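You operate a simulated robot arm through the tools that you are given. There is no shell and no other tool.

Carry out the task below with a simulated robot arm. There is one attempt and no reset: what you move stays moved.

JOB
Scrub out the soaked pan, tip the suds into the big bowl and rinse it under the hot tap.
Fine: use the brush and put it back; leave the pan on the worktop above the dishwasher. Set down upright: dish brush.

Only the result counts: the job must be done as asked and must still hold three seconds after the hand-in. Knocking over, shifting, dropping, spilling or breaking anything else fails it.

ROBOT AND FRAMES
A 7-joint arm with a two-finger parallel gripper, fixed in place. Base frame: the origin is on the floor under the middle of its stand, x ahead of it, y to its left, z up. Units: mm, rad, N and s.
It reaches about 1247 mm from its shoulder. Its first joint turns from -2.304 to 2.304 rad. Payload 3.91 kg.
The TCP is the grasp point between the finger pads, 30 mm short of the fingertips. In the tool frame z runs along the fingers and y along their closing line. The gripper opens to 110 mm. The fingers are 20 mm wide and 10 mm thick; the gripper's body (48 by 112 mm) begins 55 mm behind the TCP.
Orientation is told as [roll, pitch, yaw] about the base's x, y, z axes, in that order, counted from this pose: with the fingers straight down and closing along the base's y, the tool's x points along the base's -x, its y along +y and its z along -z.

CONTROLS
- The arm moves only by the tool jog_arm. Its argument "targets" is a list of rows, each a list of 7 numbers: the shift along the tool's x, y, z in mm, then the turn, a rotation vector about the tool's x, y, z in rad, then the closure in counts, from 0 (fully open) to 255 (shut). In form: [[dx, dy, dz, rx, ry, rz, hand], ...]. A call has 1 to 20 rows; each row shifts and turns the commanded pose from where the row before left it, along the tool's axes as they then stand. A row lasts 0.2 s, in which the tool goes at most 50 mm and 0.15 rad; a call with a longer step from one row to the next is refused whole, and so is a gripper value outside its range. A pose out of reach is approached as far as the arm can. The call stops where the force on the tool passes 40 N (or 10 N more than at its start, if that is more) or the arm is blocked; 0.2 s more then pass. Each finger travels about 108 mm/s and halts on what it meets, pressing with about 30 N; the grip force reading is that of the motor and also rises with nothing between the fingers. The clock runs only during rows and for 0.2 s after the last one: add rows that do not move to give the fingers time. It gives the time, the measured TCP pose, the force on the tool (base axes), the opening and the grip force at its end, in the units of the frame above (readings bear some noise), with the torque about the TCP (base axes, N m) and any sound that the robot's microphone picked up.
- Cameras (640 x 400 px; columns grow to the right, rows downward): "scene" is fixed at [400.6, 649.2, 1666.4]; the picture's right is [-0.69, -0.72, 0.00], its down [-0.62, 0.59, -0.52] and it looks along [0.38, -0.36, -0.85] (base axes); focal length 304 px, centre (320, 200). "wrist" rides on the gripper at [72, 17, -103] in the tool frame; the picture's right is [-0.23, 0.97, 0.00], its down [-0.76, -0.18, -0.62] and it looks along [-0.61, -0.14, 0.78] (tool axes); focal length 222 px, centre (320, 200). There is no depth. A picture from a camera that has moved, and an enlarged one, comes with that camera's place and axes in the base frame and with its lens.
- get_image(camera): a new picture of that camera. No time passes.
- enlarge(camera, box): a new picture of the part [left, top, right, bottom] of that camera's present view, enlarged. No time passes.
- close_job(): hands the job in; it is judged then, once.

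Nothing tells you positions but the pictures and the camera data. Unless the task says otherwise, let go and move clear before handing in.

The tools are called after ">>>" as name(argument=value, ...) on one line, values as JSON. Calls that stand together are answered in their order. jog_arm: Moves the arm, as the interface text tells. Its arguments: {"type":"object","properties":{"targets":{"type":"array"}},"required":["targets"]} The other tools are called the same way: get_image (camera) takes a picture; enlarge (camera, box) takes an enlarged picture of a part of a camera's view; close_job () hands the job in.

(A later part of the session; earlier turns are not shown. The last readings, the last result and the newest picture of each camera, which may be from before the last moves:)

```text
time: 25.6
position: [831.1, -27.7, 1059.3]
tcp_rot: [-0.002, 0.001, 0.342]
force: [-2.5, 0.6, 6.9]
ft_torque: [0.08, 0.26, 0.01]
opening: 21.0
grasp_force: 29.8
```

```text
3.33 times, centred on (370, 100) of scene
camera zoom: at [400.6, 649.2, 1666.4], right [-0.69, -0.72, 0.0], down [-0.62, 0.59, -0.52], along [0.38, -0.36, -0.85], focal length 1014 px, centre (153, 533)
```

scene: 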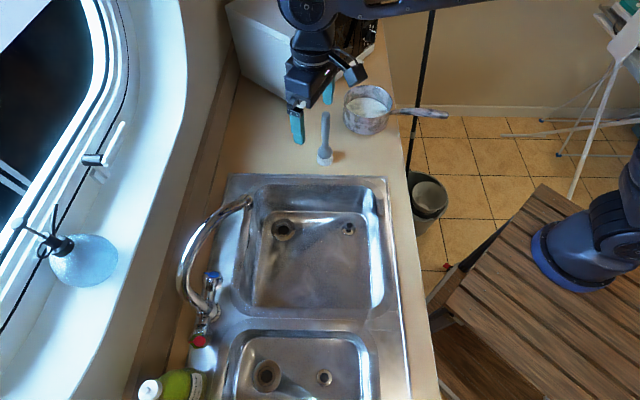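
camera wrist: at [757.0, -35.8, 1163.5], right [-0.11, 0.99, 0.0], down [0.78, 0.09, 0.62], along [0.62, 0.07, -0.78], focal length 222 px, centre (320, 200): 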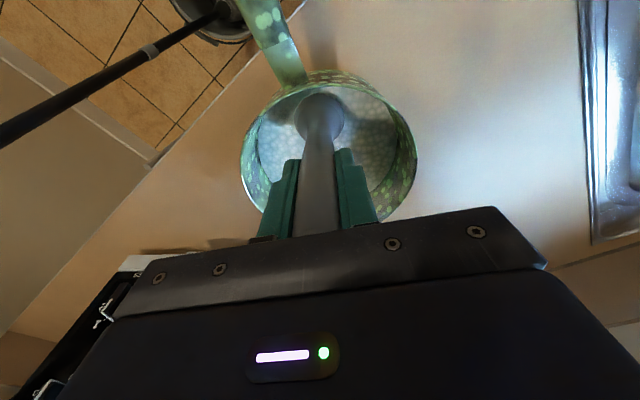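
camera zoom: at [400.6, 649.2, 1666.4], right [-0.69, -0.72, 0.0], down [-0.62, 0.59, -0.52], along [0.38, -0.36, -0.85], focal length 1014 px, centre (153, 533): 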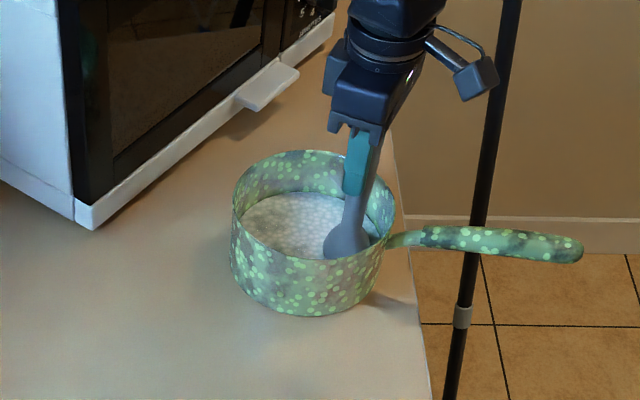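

The pan's texture changed from grimy to soapy, so the scrub registered. I sweep once more across the floor, return to the centre and lift the brush out.

>>> jog_arm(targets=[[-12, 15, 0, 0, 0, 0, 255], [-14, 5, 0, 0, 0, 0, 255], [-14, -5, 0, 0, 0, 0, 255], [-12, -15, 0, 0, 0, 0, 255], [0, -10, 0, 0, 0, 0, 255], [14, 10, 0, 0, 0, 0, 255], [0, 0, -20, 0, 0, 0, 255], [0, 0, -30, 0, 0, 0, 255], [0, 0, -30, 0, 0, 0, 255], [0, 0, -30, 0, 0, 0, 255], [0, 0, -25, 0, 0, 0, 255], [0, 0, 0, 0, 0, 0, 255]])

>>> get_image(camera="wrist")

>>> enlarge(camera="scene", box=[290, 40, 450, 160])

```text
time: 28.2
position: [866.9, -14.5, 1194.7]
tcp_rot: [-0.001, 0.0, 0.341]
force: [0.4, 0.6, -1.0]
ft_torque: [0.0, 0.0, -0.03]
opening: 20.8
grasp_force: 30.4
```

```text
taken
camera wrist: at [792.6, -23.9, 1298.0], right [-0.11, 0.99, 0.0], down [0.78, 0.09, 0.62], along [0.62, 0.07, -0.78], focal length 222 px, centre (320, 200)
```

wrist: 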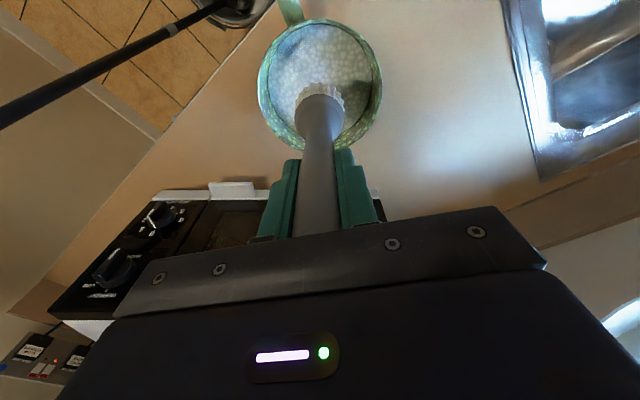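

```text
3.33 times, centred on (370, 100) of scene
camera zoom: at [400.6, 649.2, 1666.4], right [-0.69, -0.72, 0.0], down [-0.62, 0.59, -0.52], along [0.38, -0.36, -0.85], focal length 1014 px, centre (153, 533)
```

zoom: 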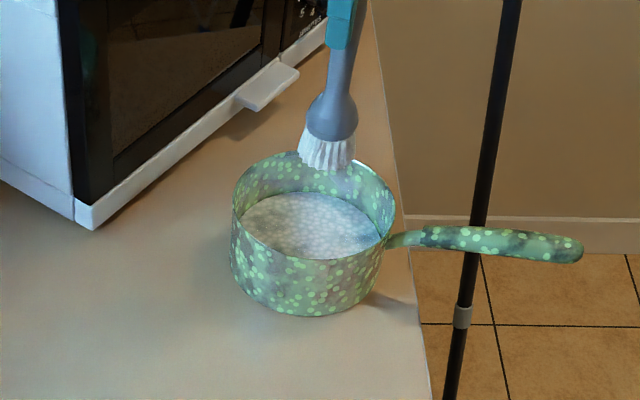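

>>> jog_arm(targets=[[-8.25, 37.25, 0, 0, 0, 0, 255], [-8.25, 37.25, 0, 0, 0, 0, 255], [-8.25, 37.25, 0, 0, 0, 0, 255], [-8.25, 37.25, 0, 0, 0, 0, 255], [-8.25, 37.25, 0, 0, 0, 0, 255], [-8.25, 37.25, 0, 0, 0, 0, 255], [0, 0, 30, 0, 0, 0, 255], [0, 0, 30, 0, 0, 0, 255], [0, 0, 30, 0, 0, 0, 255], [0, 0, 30, 0, 0, 0, 255], [0, 0, 8, 0, 0, 0, 255], [0, 0, 0, 0, 0, 0, 255]])

>>> get_image(camera="wrist")

>>> enlarge(camera="scene", box=[270, 60, 430, 180])

```text
time: 30.8
position: [837.2, 212.2, 1065.6]
tcp_rot: [0.002, 0.002, 0.342]
force: [1.3, 0.4, -1.0]
ft_torque: [-0.03, 0.0, 0.02]
opening: 21.1
grasp_force: 29.7
```

```text
taken
camera wrist: at [763.6, 202.2, 1170.4], right [-0.11, 0.99, 0.0], down [0.78, 0.09, 0.62], along [0.62, 0.07, -0.78], focal length 222 px, centre (320, 200)
```

wrist: 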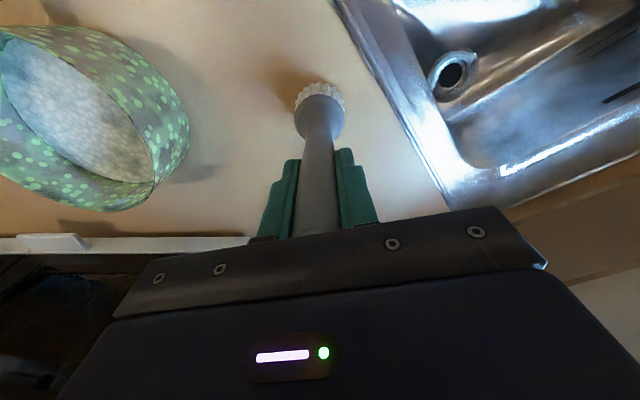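

```text
3.33 times, centred on (350, 120) of scene
camera zoom: at [400.6, 649.2, 1666.4], right [-0.69, -0.72, 0.0], down [-0.62, 0.59, -0.52], along [0.38, -0.36, -0.85], focal length 1014 px, centre (220, 467)
```

zoom: 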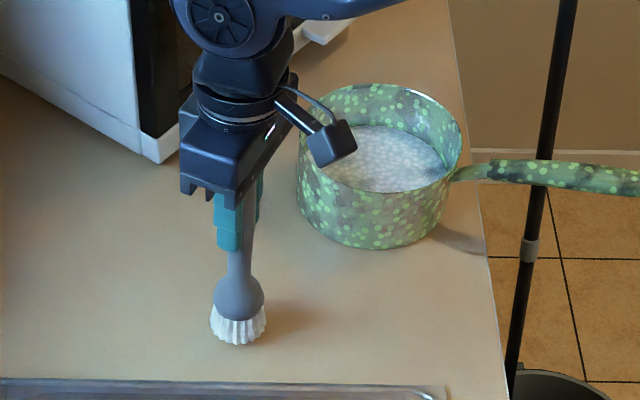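

Back over its spot and vertical; lowering in fine steps until the bristles touch.

>>> jog_arm(targets=[[0, 0, 4, 0, 0, 0, 255], [0, 0, 3, 0, 0, 0, 255], [0, 0, 1.5, 0, 0, 0, 255], [0, 0, 0, 0, 0, 0, 255]])

>>> jog_arm(targets=[[0, 0, 1.2, 0, 0, 0, 255], [0, 0, 0, 0, 0, 0, 255]])

>>> jog_arm(targets=[[0, 0, 1.2, 0, 0, 0, 255], [0, 0, 0, 0, 0, 0, 255]])

```text
time: 31.8
position: [836.7, 210.3, 1056.2]
tcp_rot: [-0.001, 0.0, 0.342]
force: [-0.3, 0.3, -0.8]
ft_torque: [-0.05, 0.01, 0.02]
opening: 20.7
grasp_force: 29.8
```

```text
time: 32.4
position: [837.2, 210.7, 1055.1]
tcp_rot: [-0.002, 0.002, 0.342]
force: [0.0, -0.8, -0.8]
ft_torque: [0.01, 0.0, -0.02]
opening: 20.9
grasp_force: 29.8
```

```text
time: 33.0
position: [837.5, 210.2, 1054.0]
tcp_rot: [0.0, 0.0, 0.341]
force: [-0.3, 0.8, -0.4]
ft_torque: [0.03, -0.03, 0.0]
opening: 20.7
grasp_force: 29.7
```

>>> jog_arm(targets=[[0, 0, 0.8, 0, 0, 0, 255], [0, 0, 0, 0, 0, 0, 255]])

>>> jog_arm(targets=[[0, 0, 0.8, 0, 0, 0, 255], [0, 0, 0, 0, 0, 0, 255]])

```text
time: 33.6
position: [837.2, 209.9, 1054.9]
tcp_rot: [0.0, 0.0, 0.343]
force: [-0.5, -0.5, -0.4]
ft_torque: [-0.03, 0.01, -0.05]
opening: 20.9
grasp_force: 29.6
```

```text
time: 34.2
position: [837.7, 211.8, 1053.4]
tcp_rot: [-0.001, 0.001, 0.342]
force: [-0.2, 0.3, -0.5]
ft_torque: [0.0, 0.02, -0.03]
opening: 20.9
grasp_force: 29.8
```

>>> jog_arm(targets=[[0, 0, 0.8, 0, 0, 0, 255], [0, 0, 0, 0, 0, 0, 255]])

>>> jog_arm(targets=[[0, 0, 0.8, 0, 0, 0, 255], [0, 0, 0, 0, 0, 0, 255]])

>>> enlarge(camera="scene", box=[290, 110, 370, 180])

```text
time: 34.8
position: [836.5, 211.9, 1053.2]
tcp_rot: [0.0, 0.0, 0.343]
force: [-0.2, -0.3, 5.1]
ft_torque: [-0.07, 0.08, 0.05]
opening: 21.0
grasp_force: 30.1
```

```text
time: 35.4
position: [838.2, 211.6, 1053.5]
tcp_rot: [0.0, -0.002, 0.342]
force: [-0.9, -4.0, 14.6]
ft_torque: [-0.37, 0.33, 0.04]
opening: 20.6
grasp_force: 29.1
```

```text
5.71 times, centred on (330, 145) of scene
camera zoom: at [400.6, 649.2, 1666.4], right [-0.69, -0.72, 0.0], down [-0.62, 0.59, -0.52], along [0.38, -0.36, -0.85], focal length 1739 px, centre (263, 514)
```

zoom: 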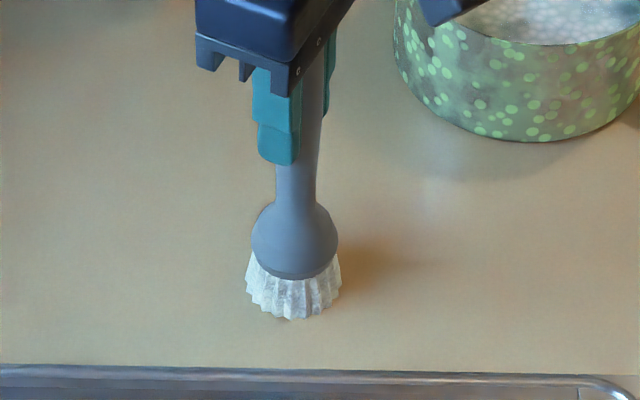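

>>> jog_arm(targets=[[0, 0, -0.8, 0, 0, 0, 255], [0, 0, 0, 0, 0, 0, 255], [0, 0, 0, 0, 0, 0, 203], [0, 0, 0, 0, 0, 0, 198], [0, 0, 0, 0, 0, 0, 190], [0, 0, 0, 0, 0, 0, 170], [0, 0, 0, 0, 0, 0, 120], [0, 0, 0, 0, 0, 0, 60], [0, 0, 0, 0, 0, 0, 60]])

>>> get_image(camera="wrist")

>>> enlarge(camera="scene", box=[290, 90, 390, 180])

```text
time: 37.4
position: [837.5, 210.9, 1053.5]
tcp_rot: [0.001, 0.0, 0.341]
force: [-0.4, 0.5, -0.4]
ft_torque: [0.03, 0.01, -0.02]
opening: 84.1
grasp_force: 0.1
```

```text
taken
camera wrist: at [763.8, 202.1, 1157.3], right [-0.11, 0.99, 0.0], down [0.78, 0.09, 0.62], along [0.62, 0.07, -0.78], focal length 222 px, centre (320, 200)
```

wrist: 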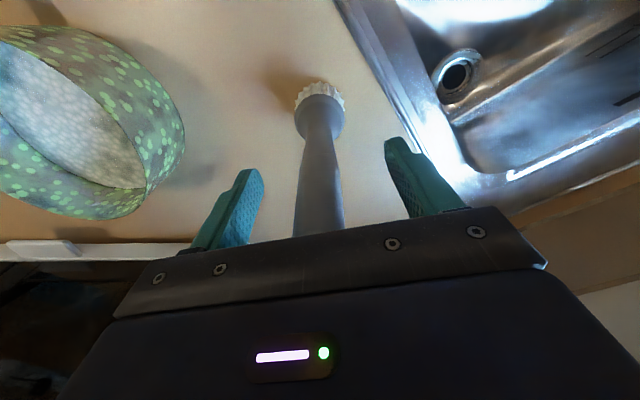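

```text
4.44 times, centred on (340, 135) of scene
camera zoom: at [400.6, 649.2, 1666.4], right [-0.69, -0.72, 0.0], down [-0.62, 0.59, -0.52], along [0.38, -0.36, -0.85], focal length 1352 px, centre (231, 489)
```

zoom: 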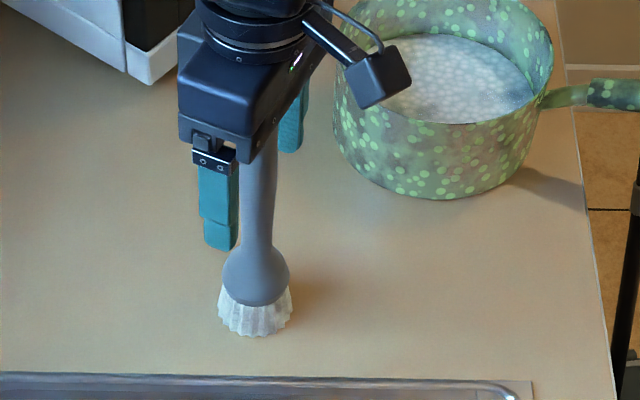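

The brush stands upright on its own. Raising straight up and clear of it.

>>> jog_arm(targets=[[0, 0, -20, 0, 0, 0, 60], [0, 0, -35, 0, 0, 0, 60], [0, 0, -45, 0, 0, 0, 30], [0, 0, -45, 0, 0, 0, 0], [0, 0, -45, 0, 0, 0, 0], [0, 0, 0, 0, 0, 0, 0]])

>>> get_image(camera="wrist")

>>> get_image(camera="scene")

```text
time: 38.8
position: [837.6, 211.1, 1243.4]
tcp_rot: [0.002, -0.001, 0.342]
force: [0.0, -0.3, 0.3]
ft_torque: [-0.01, 0.02, -0.03]
opening: 109.9
grasp_force: 0.1
```

```text
taken
camera wrist: at [763.6, 201.8, 1347.3], right [-0.11, 0.99, 0.0], down [0.78, 0.09, 0.62], along [0.62, 0.07, -0.78], focal length 222 px, centre (320, 200)
```

wrist: 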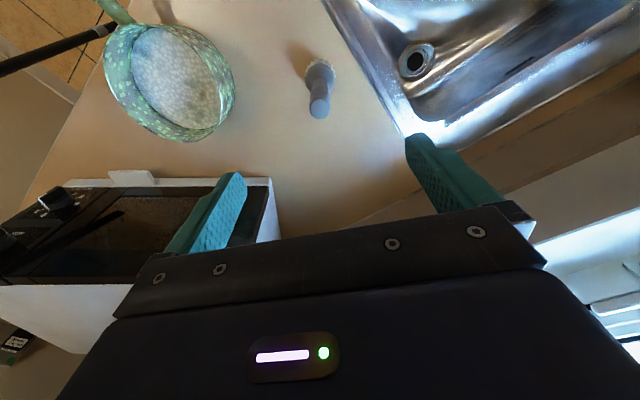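

```text
taken
```

scene: 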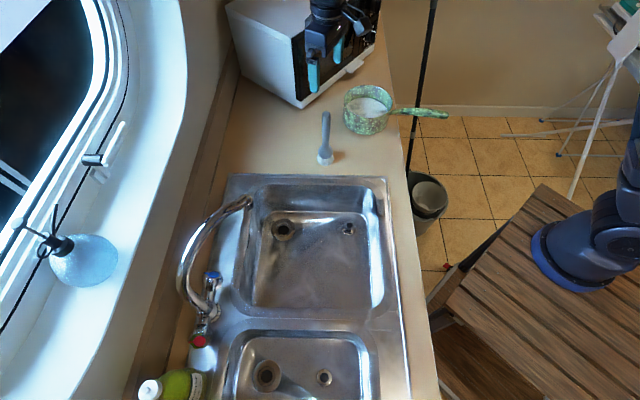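

Brush is done. Next I plan to open the hot tap before handling the pan; I'll go over to the tap, high above the sink, and orient the gripper to approach the hot knob from the front.

>>> jog_arm(targets=[[20.1, 44.2, -0.7, 0, 0, 0, 0], [20.1, 44.2, -0.7, 0, 0, 0, 0], [20.1, 44.2, -0.7, 0, 0, 0, 0], [20.1, 44.2, -0.7, 0, 0, 0, 0], [20.1, 44.2, -0.7, 0, 0, 0, 0], [20.1, 44.2, -0.7, 0, 0, 0, 0], [20.1, 44.2, -0.7, 0, 0, 0, 0], [20.1, 44.2, -0.7, 0, 0, 0, 0], [20.1, 44.2, -0.7, 0, 0, 0, 0], [20.1, 44.2, -0.7, 0, 0, 0, 0], [0, 0, 0, 0, 0, 0.0865, 60], [0, 0, 0, 0, 0, 0.0865, 110]])

>>> jog_arm(targets=[[0, 0, 0, 0, -0.149, 0, 116], [0, 0, 0, 0, -0.149, 0, 116], [0, 0, 0, 0, -0.149, 0, 116], [0, 0, 0, 0, -0.149, 0, 116], [0, 0, 0, 0, -0.149, 0, 116], [0, 0, 0, 0, -0.149, 0, 116], [0, 0, 0, 0, -0.149, 0, 116]])

>>> get_image(camera="wrist")

>>> get_image(camera="scene")

```text
time: 41.4
position: [500.4, 560.0, 1249.0]
tcp_rot: [-0.001, 0.0, 0.168]
force: [0.1, -0.3, -0.1]
ft_torque: [-0.03, 0.02, 0.05]
opening: 62.7
grasp_force: 0.0
```

```text
time: 43.0
position: [499.4, 562.2, 1250.5]
tcp_rot: [0.003, -1.045, 0.167]
force: [-0.5, -0.7, 0.1]
ft_torque: [0.01, 0.01, 0.03]
opening: 60.1
grasp_force: 0.0
```

```text
taken
camera wrist: at [373.7, 555.7, 1240.2], right [-0.05, 0.98, 0.2], down [-0.12, -0.2, 0.97], along [0.99, 0.03, 0.13], focal length 222 px, centre (320, 200)
```

wrist: 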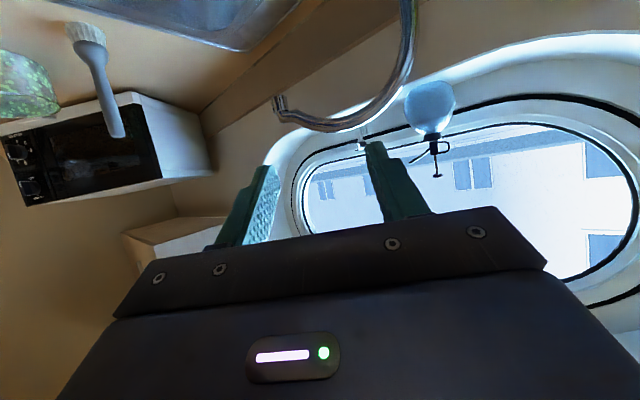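

```text
taken
```

scene: 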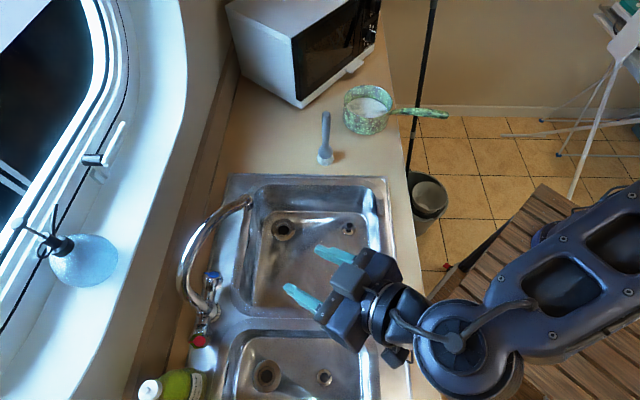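

>>> jog_arm(targets=[[0, 0, 0, 0, 0, -0.1364, 116], [0, 0, 0, 0, 0, -0.1364, 116], [0, 0, 0, 0, 0, -0.1364, 116], [0, 0, 0, 0, 0, -0.1364, 116], [0, 0, 0, 0, 0, -0.1364, 116], [0, 0, 0, 0, 0, -0.1364, 116], [0, 0, 0, 0, 0, -0.1364, 116]])

>>> get_image(camera="wrist")

>>> get_image(camera="scene")

```text
time: 44.6
position: [499.4, 561.1, 1249.2]
tcp_rot: [-0.951, -0.521, 1.399]
force: [0.2, -0.3, 0.1]
ft_torque: [-0.01, 0.01, 0.01]
opening: 59.8
grasp_force: 0.1
```

```text
taken
camera wrist: at [393.0, 491.7, 1254.5], right [-0.46, 0.68, -0.58], down [-0.33, 0.47, 0.82], along [0.83, 0.56, 0.01], focal length 222 px, centre (320, 200)
```

wrist: 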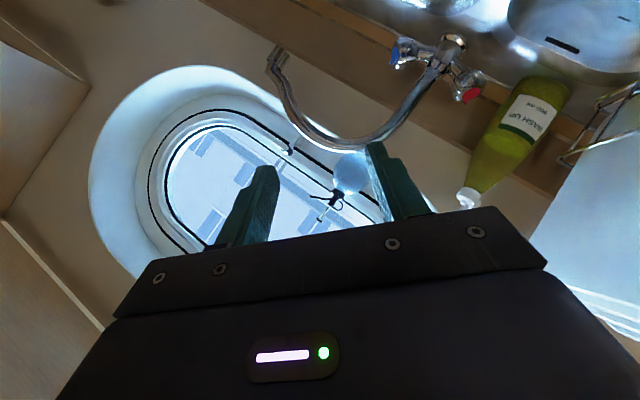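

```text
taken
```

scene: 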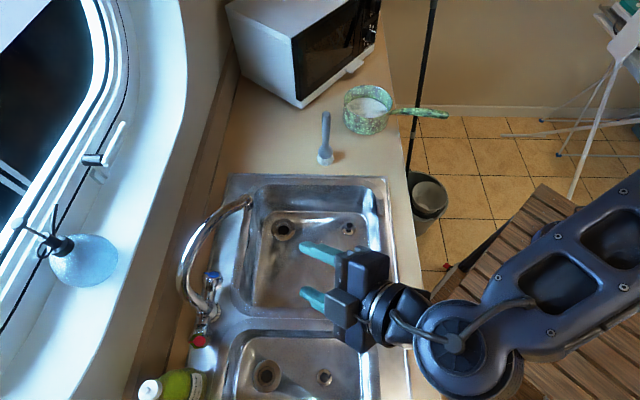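

>>> enlarge(camera="wrist", box=[370, 10, 590, 210])

>>> enlarge(camera="wrist", box=[250, 20, 500, 170])

```text
2.00 times, centred on (480, 110) of wrist
camera zoom: at [393.0, 491.7, 1254.5], right [-0.46, 0.68, -0.58], down [-0.33, 0.47, 0.82], along [0.83, 0.56, 0.01], focal length 444 px, centre (0, 380)
```

zoom: 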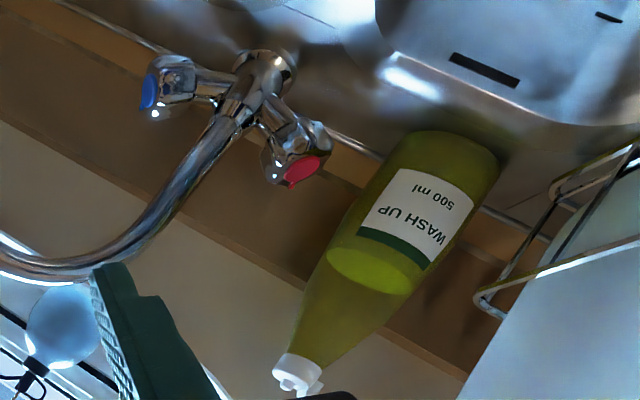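

```text
2.56 times, centred on (375, 95) of wrist
camera zoom: at [393.0, 491.7, 1254.5], right [-0.46, 0.68, -0.58], down [-0.33, 0.47, 0.82], along [0.83, 0.56, 0.01], focal length 569 px, centre (179, 469)
```

zoom: 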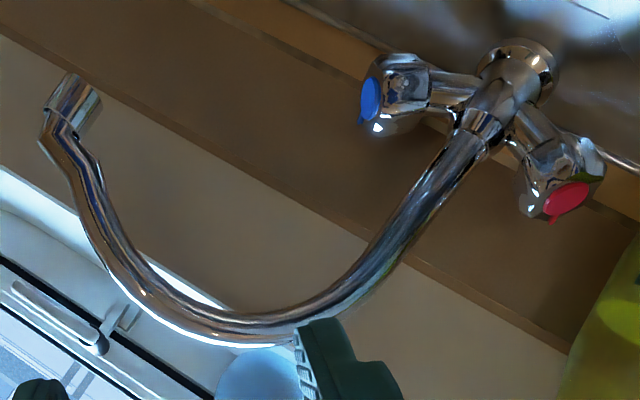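

The hot knob centre is about (638,767,974) with its axis tilted 45° up-left, and the bottle is about 10 cm to its left. I'll move to a staging point 80 mm short of the grasp with the fingers opened to about 65 mm.

>>> jog_arm(targets=[[-7.34, 28.5, 23.7, 0, 0, 0, 105], [-7.34, 28.5, 23.7, 0, 0, 0, 105], [-7.34, 28.5, 23.7, 0, 0, 0, 105], [-7.34, 28.5, 23.7, 0, 0, 0, 105], [-7.34, 28.5, 23.7, 0, 0, 0, 105], [-7.34, 28.5, 23.7, 0, 0, 0, 105], [-7.34, 28.5, 23.7, 0, 0, 0, 105], [-7.34, 28.5, 23.7, 0, 0, 0, 105], [0, 0, 0, 0, 0, 0, 105]])

>>> get_image(camera="wrist")

>>> get_image(camera="scene")

```text
time: 46.6
position: [557.5, 750.9, 1021.1]
tcp_rot: [-0.952, -0.522, 1.397]
force: [0.0, 0.6, -0.3]
ft_torque: [0.01, 0.02, 0.01]
opening: 64.6
grasp_force: 0.1
```

```text
taken
camera wrist: at [449.6, 681.9, 1025.8], right [-0.45, 0.68, -0.57], down [-0.33, 0.47, 0.82], along [0.83, 0.56, 0.01], focal length 222 px, centre (320, 200)
```

wrist: 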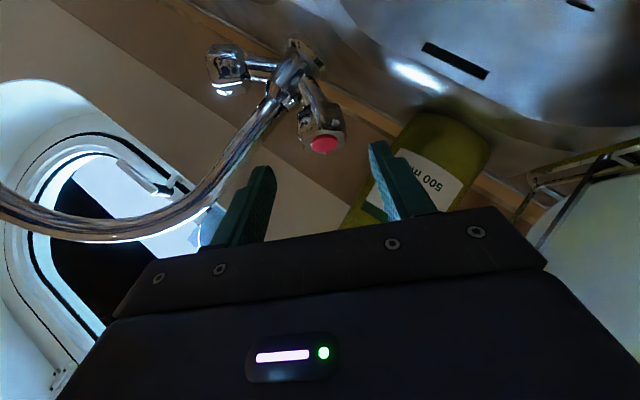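

```text
taken
```

scene: 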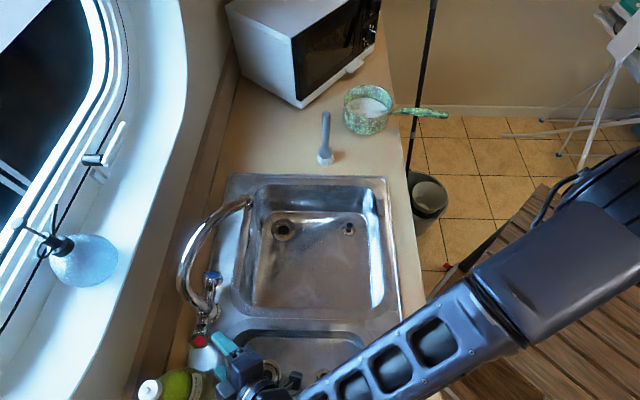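

>>> enlarge(camera="wrist", box=[180, 20, 500, 230])

>>> enlarge(camera="scene", box=[120, 280, 320, 400])

```text
1.90 times, centred on (340, 125) of wrist
camera zoom: at [449.6, 681.9, 1025.8], right [-0.45, 0.68, -0.57], down [-0.33, 0.47, 0.82], along [0.83, 0.56, 0.01], focal length 423 px, centre (282, 343)
```

zoom: 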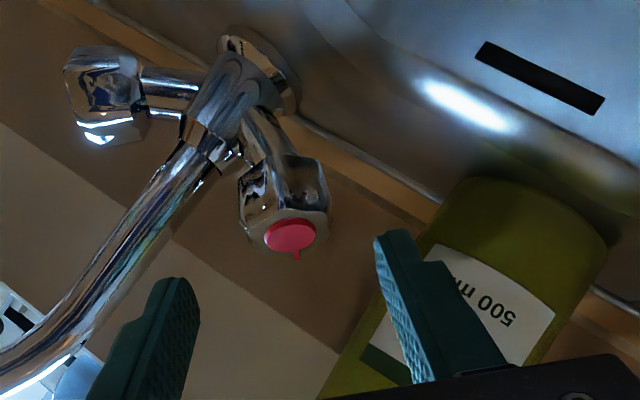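

```text
3.20 times, centred on (220, 340) of scene
camera zoom: at [400.6, 649.2, 1666.4], right [-0.69, -0.72, 0.0], down [-0.62, 0.59, -0.52], along [0.38, -0.36, -0.85], focal length 974 px, centre (640, -248)
```

zoom: 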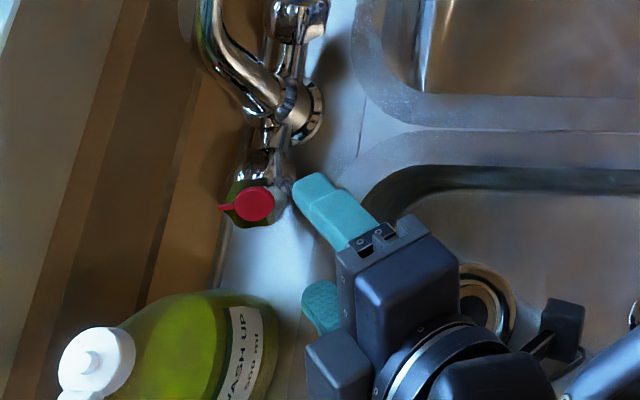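

The knob centre is right on the tool axis. Advancing along the approach, checking part-way.

>>> jog_arm(targets=[[0, 0, 20, 0, 0, 0, 105], [0, 0, 20, 0, 0, 0, 105], [0, 0, 10, 0, 0, 0, 105], [0, 0, 0, 0, 0, 0, 105]])

>>> get_image(camera="wrist")

>>> enlarge(camera="scene", box=[120, 280, 320, 400])

```text
time: 47.6
position: [598.3, 759.3, 998.6]
tcp_rot: [-0.95, -0.522, 1.398]
force: [0.5, 0.1, 0.5]
ft_torque: [0.01, 0.01, 0.0]
opening: 65.0
grasp_force: 0.2
```

```text
taken
camera wrist: at [491.8, 689.9, 1002.2], right [-0.46, 0.68, -0.57], down [-0.33, 0.47, 0.82], along [0.83, 0.56, 0.01], focal length 222 px, centre (320, 200)
```

wrist: 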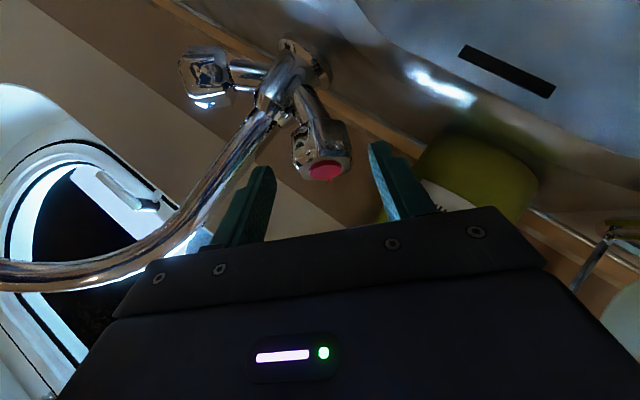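

```text
3.20 times, centred on (220, 340) of scene
camera zoom: at [400.6, 649.2, 1666.4], right [-0.69, -0.72, 0.0], down [-0.62, 0.59, -0.52], along [0.38, -0.36, -0.85], focal length 974 px, centre (640, -248)
```

zoom: 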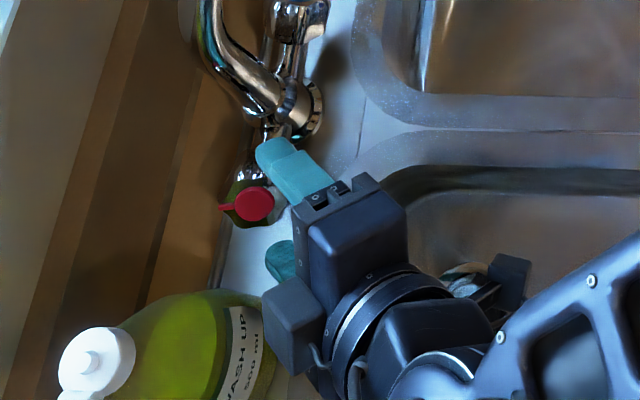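

A box on the gripper's far side would come too close to the bottle on this approach. I'll back off and use a flatter approach from the front instead.

>>> jog_arm(targets=[[0, 0, -20, 0, 0, 0, 105], [0, 0, -40, 0, 0, 0, 105], [0, 0, 0, 0, -0.109, 0, 105], [0, 0, 0, 0, -0.109, 0, 105], [0, 0, 0, 0, -0.109, 0, 105], [0, 0, 0, 0, -0.109, 0, 105], [0, 0, 0, 0, 0, 0, 105]])

>>> get_image(camera="wrist")

>>> get_image(camera="scene")

```text
time: 49.2
position: [546.0, 750.3, 1028.3]
tcp_rot: [-1.237, -0.729, 1.878]
force: [0.5, 0.2, 0.0]
ft_torque: [0.01, -0.02, -0.01]
opening: 64.8
grasp_force: 0.2
```

```text
taken
camera wrist: at [468.4, 655.5, 994.2], right [-0.54, 0.65, -0.54], down [-0.6, 0.15, 0.78], along [0.59, 0.75, 0.31], focal length 222 px, centre (320, 200)
```

wrist: 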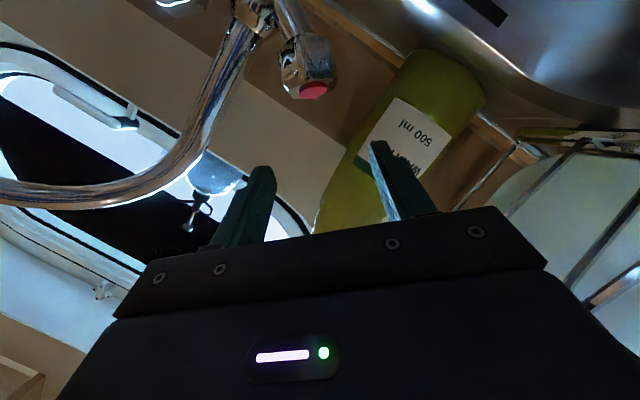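

```text
taken
```

scene: 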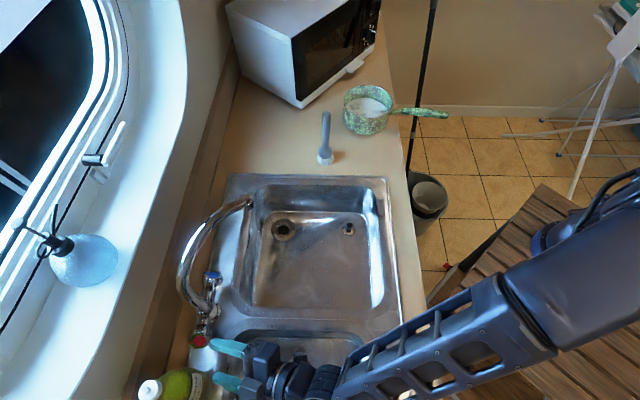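

>>> jog_arm(targets=[[22.6, 0.4, 6.1, 0, 0, 0, 105], [22.6, 0.4, 6.1, 0, 0, 0, 105], [0, 0, 0, 0, 0, 0, 105]])

>>> enlarge(camera="wrist", box=[180, 20, 500, 230])

>>> enlarge(camera="scene", box=[120, 280, 320, 400])

```text
time: 50.0
position: [564.7, 724.6, 993.4]
tcp_rot: [-1.236, -0.728, 1.876]
force: [0.2, 0.1, 0.0]
ft_torque: [0.02, 0.05, 0.01]
opening: 64.7
grasp_force: 0.0
```

```text
1.90 times, centred on (340, 125) of wrist
camera zoom: at [487.6, 628.9, 959.5], right [-0.54, 0.65, -0.54], down [-0.6, 0.15, 0.78], along [0.59, 0.75, 0.31], focal length 423 px, centre (282, 343)
```

zoom: 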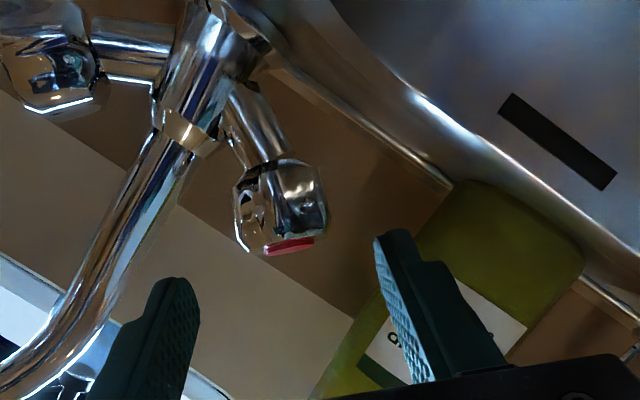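

```text
3.20 times, centred on (220, 340) of scene
camera zoom: at [400.6, 649.2, 1666.4], right [-0.69, -0.72, 0.0], down [-0.62, 0.59, -0.52], along [0.38, -0.36, -0.85], focal length 974 px, centre (640, -248)
```

zoom: 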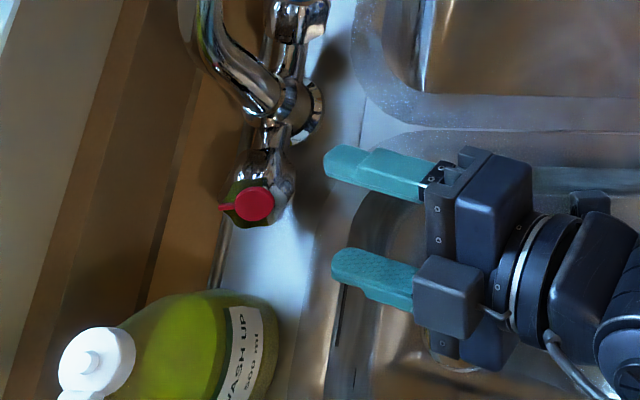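

Now the gripper comes from the front, well clear of the bottle, and the knob is centred between the fingers. Advancing to the knob.

>>> jog_arm(targets=[[0, -1, 20, 0, 0, 0, 105], [0, -1, 20, 0, 0, 0, 105], [0, 0, 15, 0, 0, 0, 105], [0, 0, 12, 0, 0, 0, 105], [0, 0, 0, 0, 0, 0, 105]])

>>> enlarge(camera="wrist", box=[180, 20, 500, 230])

>>> enlarge(camera="scene", box=[120, 280, 320, 400])

```text
time: 51.2
position: [625.2, 756.3, 980.1]
tcp_rot: [-1.236, -0.727, 1.876]
force: [0.7, 0.1, 0.1]
ft_torque: [0.01, 0.02, -0.01]
opening: 64.5
grasp_force: 0.1
```

```text
1.90 times, centred on (340, 125) of wrist
camera zoom: at [546.0, 661.6, 945.7], right [-0.54, 0.65, -0.54], down [-0.6, 0.15, 0.78], along [0.59, 0.75, 0.31], focal length 423 px, centre (282, 343)
```

zoom: 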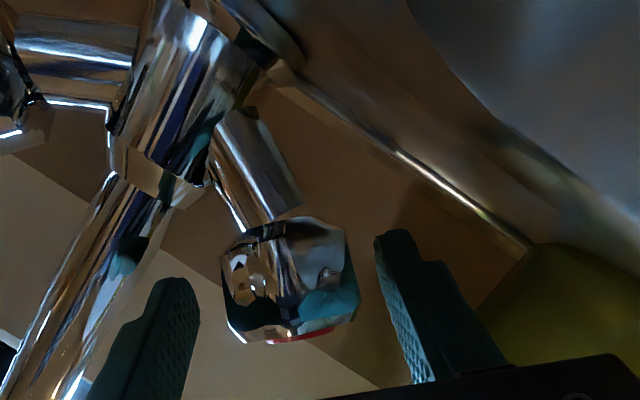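

```text
3.20 times, centred on (220, 340) of scene
camera zoom: at [400.6, 649.2, 1666.4], right [-0.69, -0.72, 0.0], down [-0.62, 0.59, -0.52], along [0.38, -0.36, -0.85], focal length 974 px, centre (640, -248)
```

zoom: 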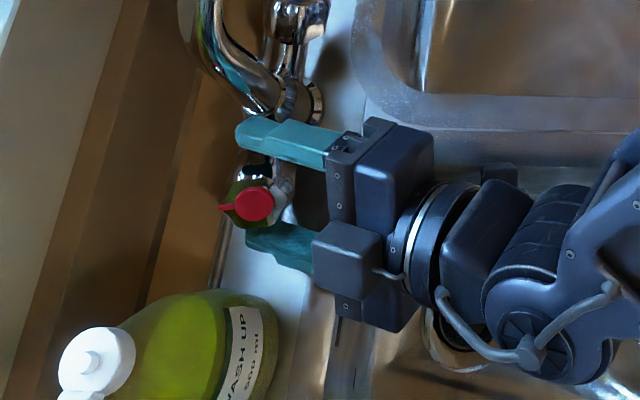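

>>> jog_arm(targets=[[0, 2, 9, 0, 0, 0, 105], [0, 0, 0, 0, 0, 0, 130], [0, 0, 0, 0, 0, 0, 160], [0, 0, 0, 0, 0, 0, 255], [0, 0, 0, 0, 0, 0, 255]])

>>> enlarge(camera="wrist", box=[180, 20, 500, 230])

>>> enlarge(camera="scene", box=[120, 280, 320, 400])

```text
time: 52.4
position: [631.1, 762.6, 974.9]
tcp_rot: [-1.235, -0.726, 1.875]
force: [-1.6, 5.1, -5.9]
ft_torque: [-0.54, -0.91, 0.07]
opening: 44.9
grasp_force: 45.1
```

```text
1.90 times, centred on (340, 125) of wrist
camera zoom: at [552.5, 668.1, 941.4], right [-0.54, 0.65, -0.54], down [-0.6, 0.15, 0.78], along [0.59, 0.75, 0.31], focal length 423 px, centre (282, 343)
```

zoom: 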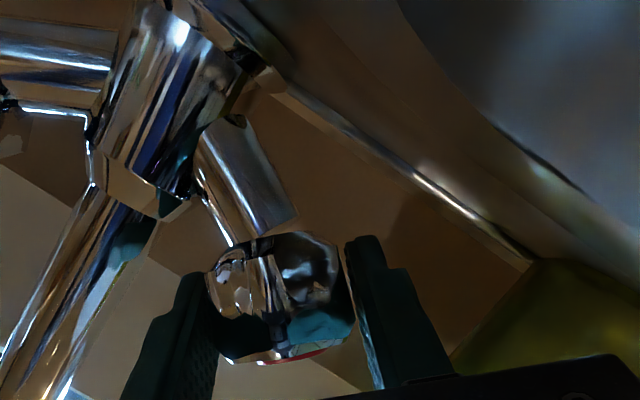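

```text
3.20 times, centred on (220, 340) of scene
camera zoom: at [400.6, 649.2, 1666.4], right [-0.69, -0.72, 0.0], down [-0.62, 0.59, -0.52], along [0.38, -0.36, -0.85], focal length 974 px, centre (640, -248)
```

zoom: 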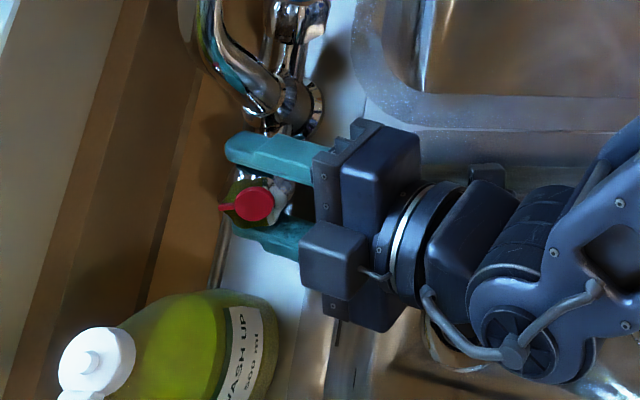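

The hot knob is gripped. I'll turn it a little counter-clockwise about its own axis and watch the response.

>>> jog_arm(targets=[[0, -1, 0, -0.0752, 0, -0.0274, 255], [0, -1, 0, -0.0752, 0, -0.0274, 255], [0, -1, 0, -0.0752, 0, -0.0274, 255], [0, 0, 0, 0, 0, 0, 255]])

>>> enlarge(camera="wrist", box=[180, 20, 500, 230])

>>> enlarge(camera="scene", box=[120, 280, 320, 400])

```text
time: 53.4
position: [632.1, 762.9, 976.6]
tcp_rot: [-1.037, -0.649, 1.921]
force: [0.2, 15.9, -16.6]
ft_torque: [-0.31, -0.72, 0.29]
opening: 46.1
grasp_force: 44.8
```

```text
1.90 times, centred on (340, 125) of wrist
camera zoom: at [568.5, 651.4, 963.6], right [-0.7, 0.48, -0.53], down [-0.53, 0.15, 0.84], along [0.48, 0.87, 0.15], focal length 423 px, centre (282, 343)
```

zoom: 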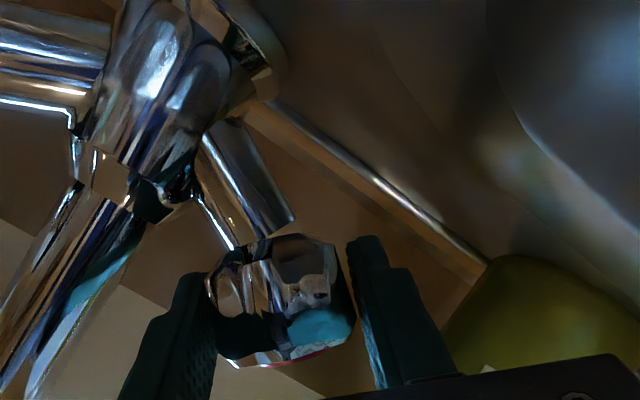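

```text
3.20 times, centred on (220, 340) of scene
camera zoom: at [400.6, 649.2, 1666.4], right [-0.69, -0.72, 0.0], down [-0.62, 0.59, -0.52], along [0.38, -0.36, -0.85], focal length 974 px, centre (640, -248)
```

zoom: 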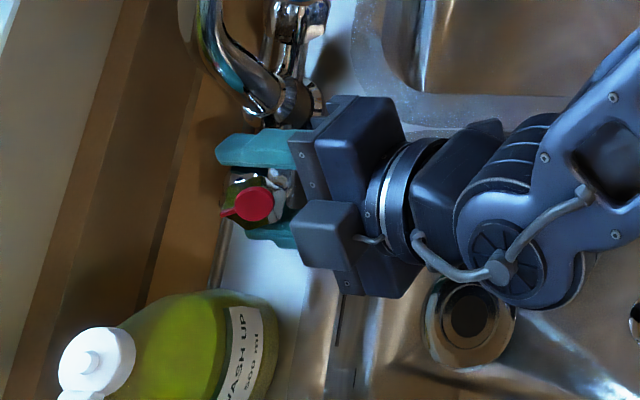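

The knob turns with the gripper. Continuing counter-clockwise while relieving the side force.

>>> jog_arm(targets=[[0, 0.5, 0, -0.0752, 0, -0.0274, 255], [0, -0.4, 0, -0.0752, 0, -0.0274, 255], [0, -0.6, 0, -0.0752, 0, -0.0274, 255], [0, 0, 0, 0, 0, 0, 255]])

>>> get_image(camera="scene")

>>> enlarge(camera="scene", box=[120, 280, 320, 400])

```text
time: 54.4
position: [634.0, 760.3, 978.4]
tcp_rot: [-0.847, -0.586, 1.979]
force: [4.0, 7.2, -7.5]
ft_torque: [-0.41, -1.13, 0.22]
opening: 47.4
grasp_force: 45.0
```

```text
taken
```

scene: 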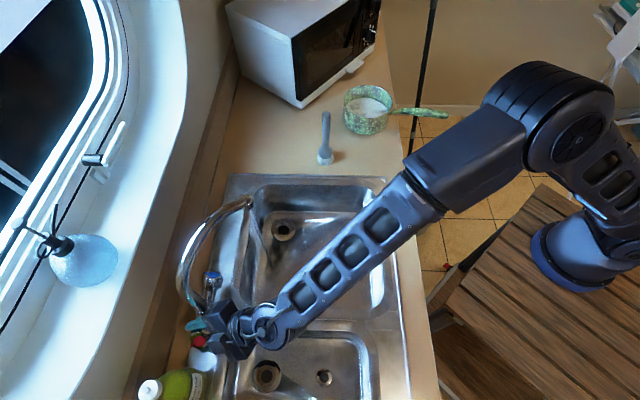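

```text
3.20 times, centred on (220, 340) of scene
camera zoom: at [400.6, 649.2, 1666.4], right [-0.69, -0.72, 0.0], down [-0.62, 0.59, -0.52], along [0.38, -0.36, -0.85], focal length 974 px, centre (640, -248)
```

zoom: 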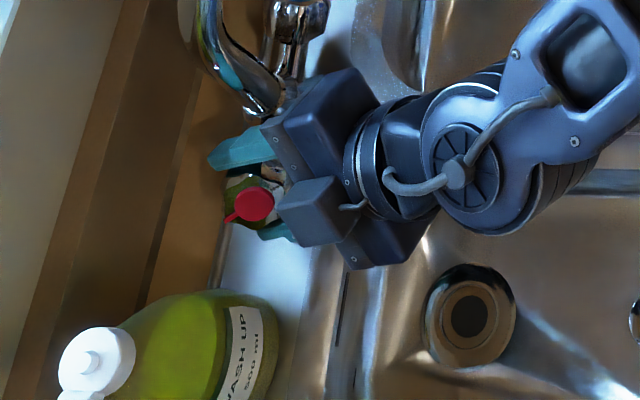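

>>> enlarge(camera="scene", box=[200, 180, 320, 270])

>>> get_image(camera="wrist")

```text
4.44 times, centred on (260, 225) of scene
camera zoom: at [400.6, 649.2, 1666.4], right [-0.69, -0.72, 0.0], down [-0.62, 0.59, -0.52], along [0.38, -0.36, -0.85], focal length 1352 px, centre (587, 89)
```

zoom: 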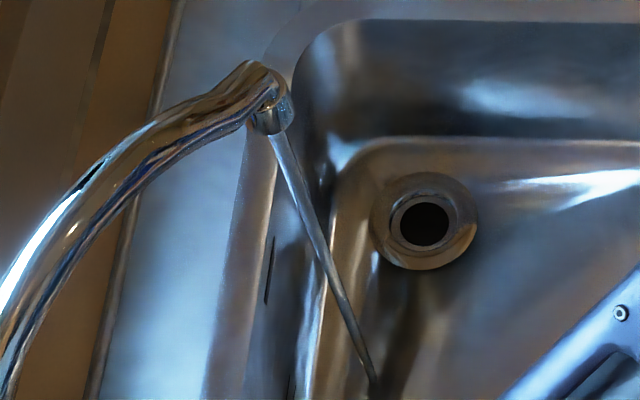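

```text
taken
camera wrist: at [588.8, 640.9, 985.2], right [-0.83, 0.29, -0.48], down [-0.45, 0.17, 0.88], along [0.33, 0.94, -0.01], focal length 222 px, centre (320, 200)
```

wrist: 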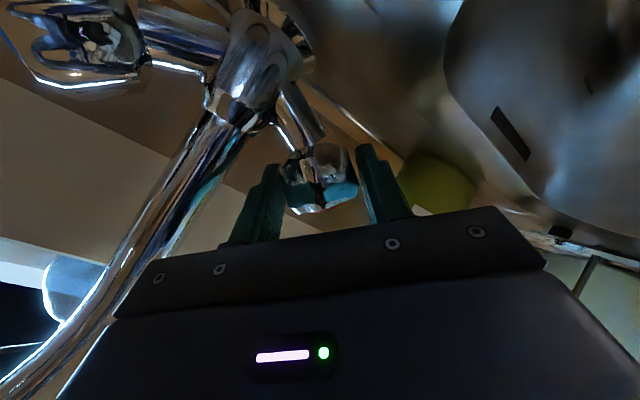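

Water is now running from the spout into the big bowl. I note this pose for closing it later, then release the knob and back straight out.

>>> jog_arm(targets=[[0, 0, 0, 0, 0, 0, 135], [0, 0, 0, 0, 0, 0, 118], [0, 0, 0, 0, 0, 0, 118]])

>>> enlarge(camera="wrist", box=[180, 20, 500, 230])

>>> enlarge(camera="scene", box=[150, 180, 350, 390])

```text
time: 55.2
position: [633.9, 760.2, 978.6]
tcp_rot: [-0.846, -0.588, 1.98]
force: [-0.6, 0.2, 0.4]
ft_torque: [0.01, 0.01, -0.03]
opening: 59.0
grasp_force: 0.1
```

```text
1.90 times, centred on (340, 125) of wrist
camera zoom: at [587.9, 640.9, 985.3], right [-0.83, 0.29, -0.48], down [-0.45, 0.17, 0.88], along [0.33, 0.94, -0.01], focal length 423 px, centre (282, 343)
```

zoom: 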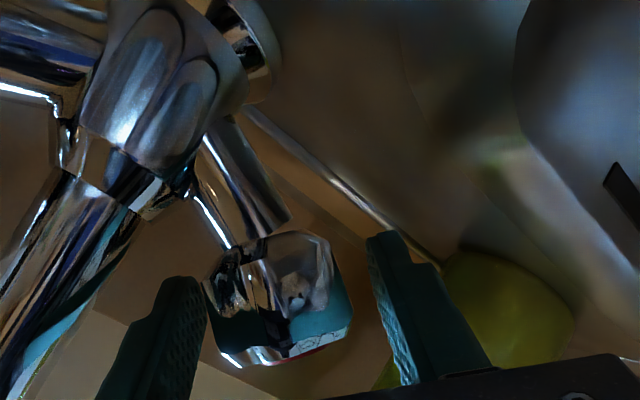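

```text
1.90 times, centred on (250, 285) of scene
camera zoom: at [400.6, 649.2, 1666.4], right [-0.69, -0.72, 0.0], down [-0.62, 0.59, -0.52], along [0.38, -0.36, -0.85], focal length 580 px, centre (453, 38)
```

zoom: 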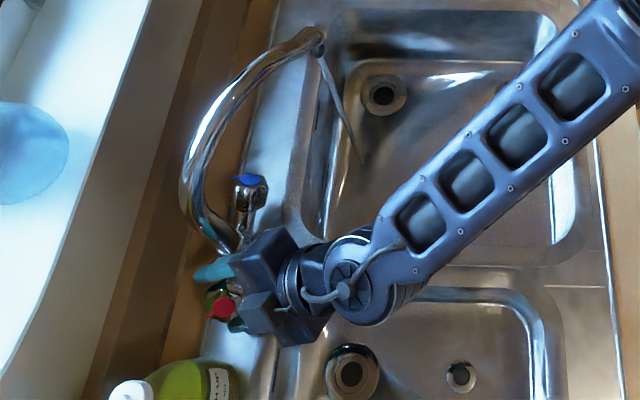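

>>> jog_arm(targets=[[0, 0, -12, 0, 0, 0, 118], [0, 0, -20, 0, 0, 0, 118], [0, 0, -25, 0, 0, 0, 118], [0, 0, -30, 0, 0, 0, 118], [-20.7, -23.5, -20.6, 0, 0, 0, 118], [-20.7, -23.5, -20.6, 0, 0, 0, 118], [-20.7, -23.5, -20.6, 0, 0, 0, 118], [-20.7, -23.5, -20.6, 0, 0, 0, 118], [-20.7, -23.5, -20.6, 0, 0, 0, 118], [0, 0, 0, 0, 0, 0, 118]])

>>> get_image(camera="wrist")

>>> get_image(camera="scene")

```text
time: 57.4
position: [583.3, 704.8, 1213.1]
tcp_rot: [-0.847, -0.588, 1.982]
force: [0.4, -0.4, -0.4]
ft_torque: [0.05, 0.0, 0.0]
opening: 59.2
grasp_force: 0.0
```

```text
taken
camera wrist: at [539.2, 584.8, 1220.8], right [-0.83, 0.29, -0.48], down [-0.45, 0.17, 0.88], along [0.33, 0.94, -0.01], focal length 222 px, centre (320, 200)
```

wrist: 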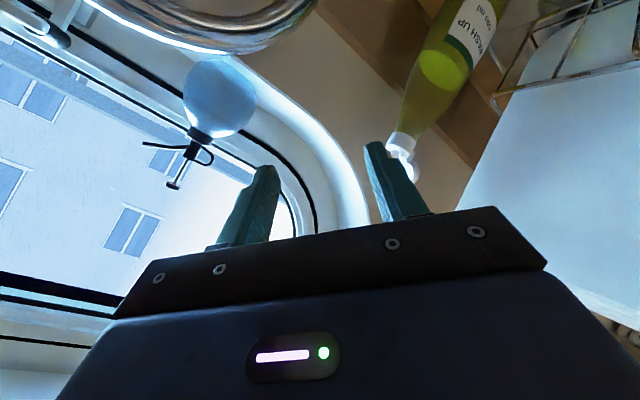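

```text
taken
```

scene: 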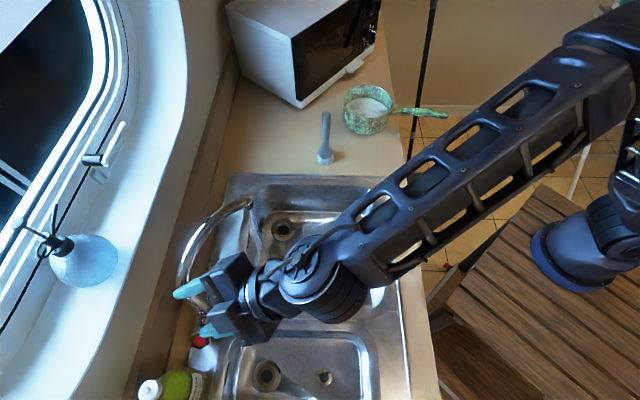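

>>> jog_arm(targets=[[15.6, 5.9, -39.4, 0, 0, 0, 118], [15.6, 5.9, -39.4, 0, 0, 0, 118], [15.6, 5.9, -39.4, 0, 0, 0, 118], [15.6, 5.9, -39.4, 0, 0, 0, 118], [0, 0, 0, 0, 0, 0.1413, 60], [0, 0, 0, 0, 0, 0.1413, 0], [0, 0, 0, 0, 0, 0.1413, 0], [0, 0, 0, 0, 0, 0.1413, 0], [0, 0, 0, 0, 0, 0.1413, 0], [0, 0, 0, 0, 0, 0.1413, 0], [0, 0, 0, 0, 0.1414, 0, 0], [0, 0, 0, 0, 0.1414, 0, 0], [0, 0, 0, 0, 0.1414, 0, 0], [0, 0, 0, 0, 0.1414, 0, 0], [0, 0, 0, 0, 0.1414, 0, 0], [0, 0, 0, 0, 0.1414, 0, 0], [0, 0, 0, 0, 0.1414, 0, 0]])

>>> get_image(camera="scene")

>>> get_image(camera="wrist")

```text
time: 61.0
position: [502.3, 560.0, 1250.5]
tcp_rot: [0.004, 0.002, 0.864]
force: [0.9, -0.2, 1.1]
ft_torque: [0.03, -0.04, 0.0]
opening: 110.1
grasp_force: 0.1
```

```text
taken
```

scene: 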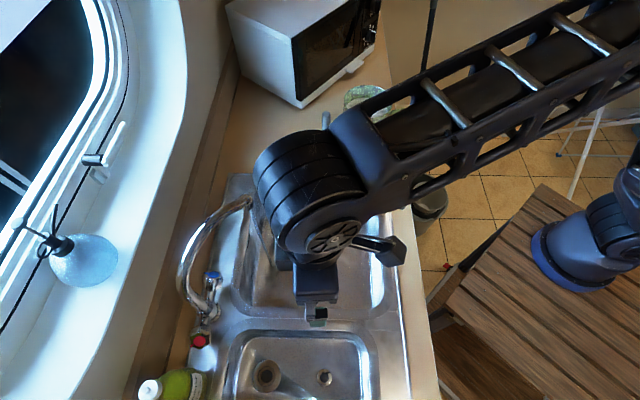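

```text
taken
camera wrist: at [443.2, 515.8, 1355.9], right [-0.59, 0.81, 0.0], down [0.63, 0.46, 0.62], along [0.5, 0.37, -0.78], focal length 222 px, centre (320, 200)
```

wrist: 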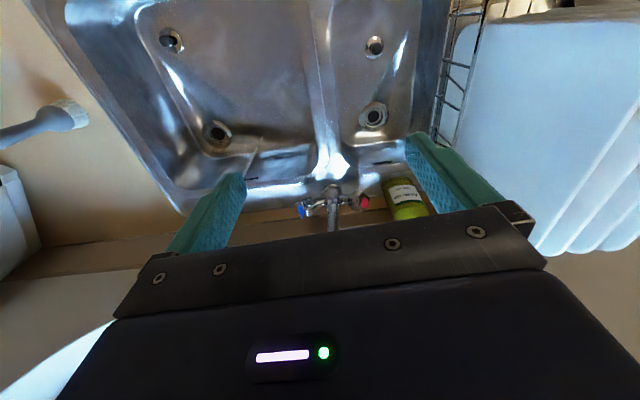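

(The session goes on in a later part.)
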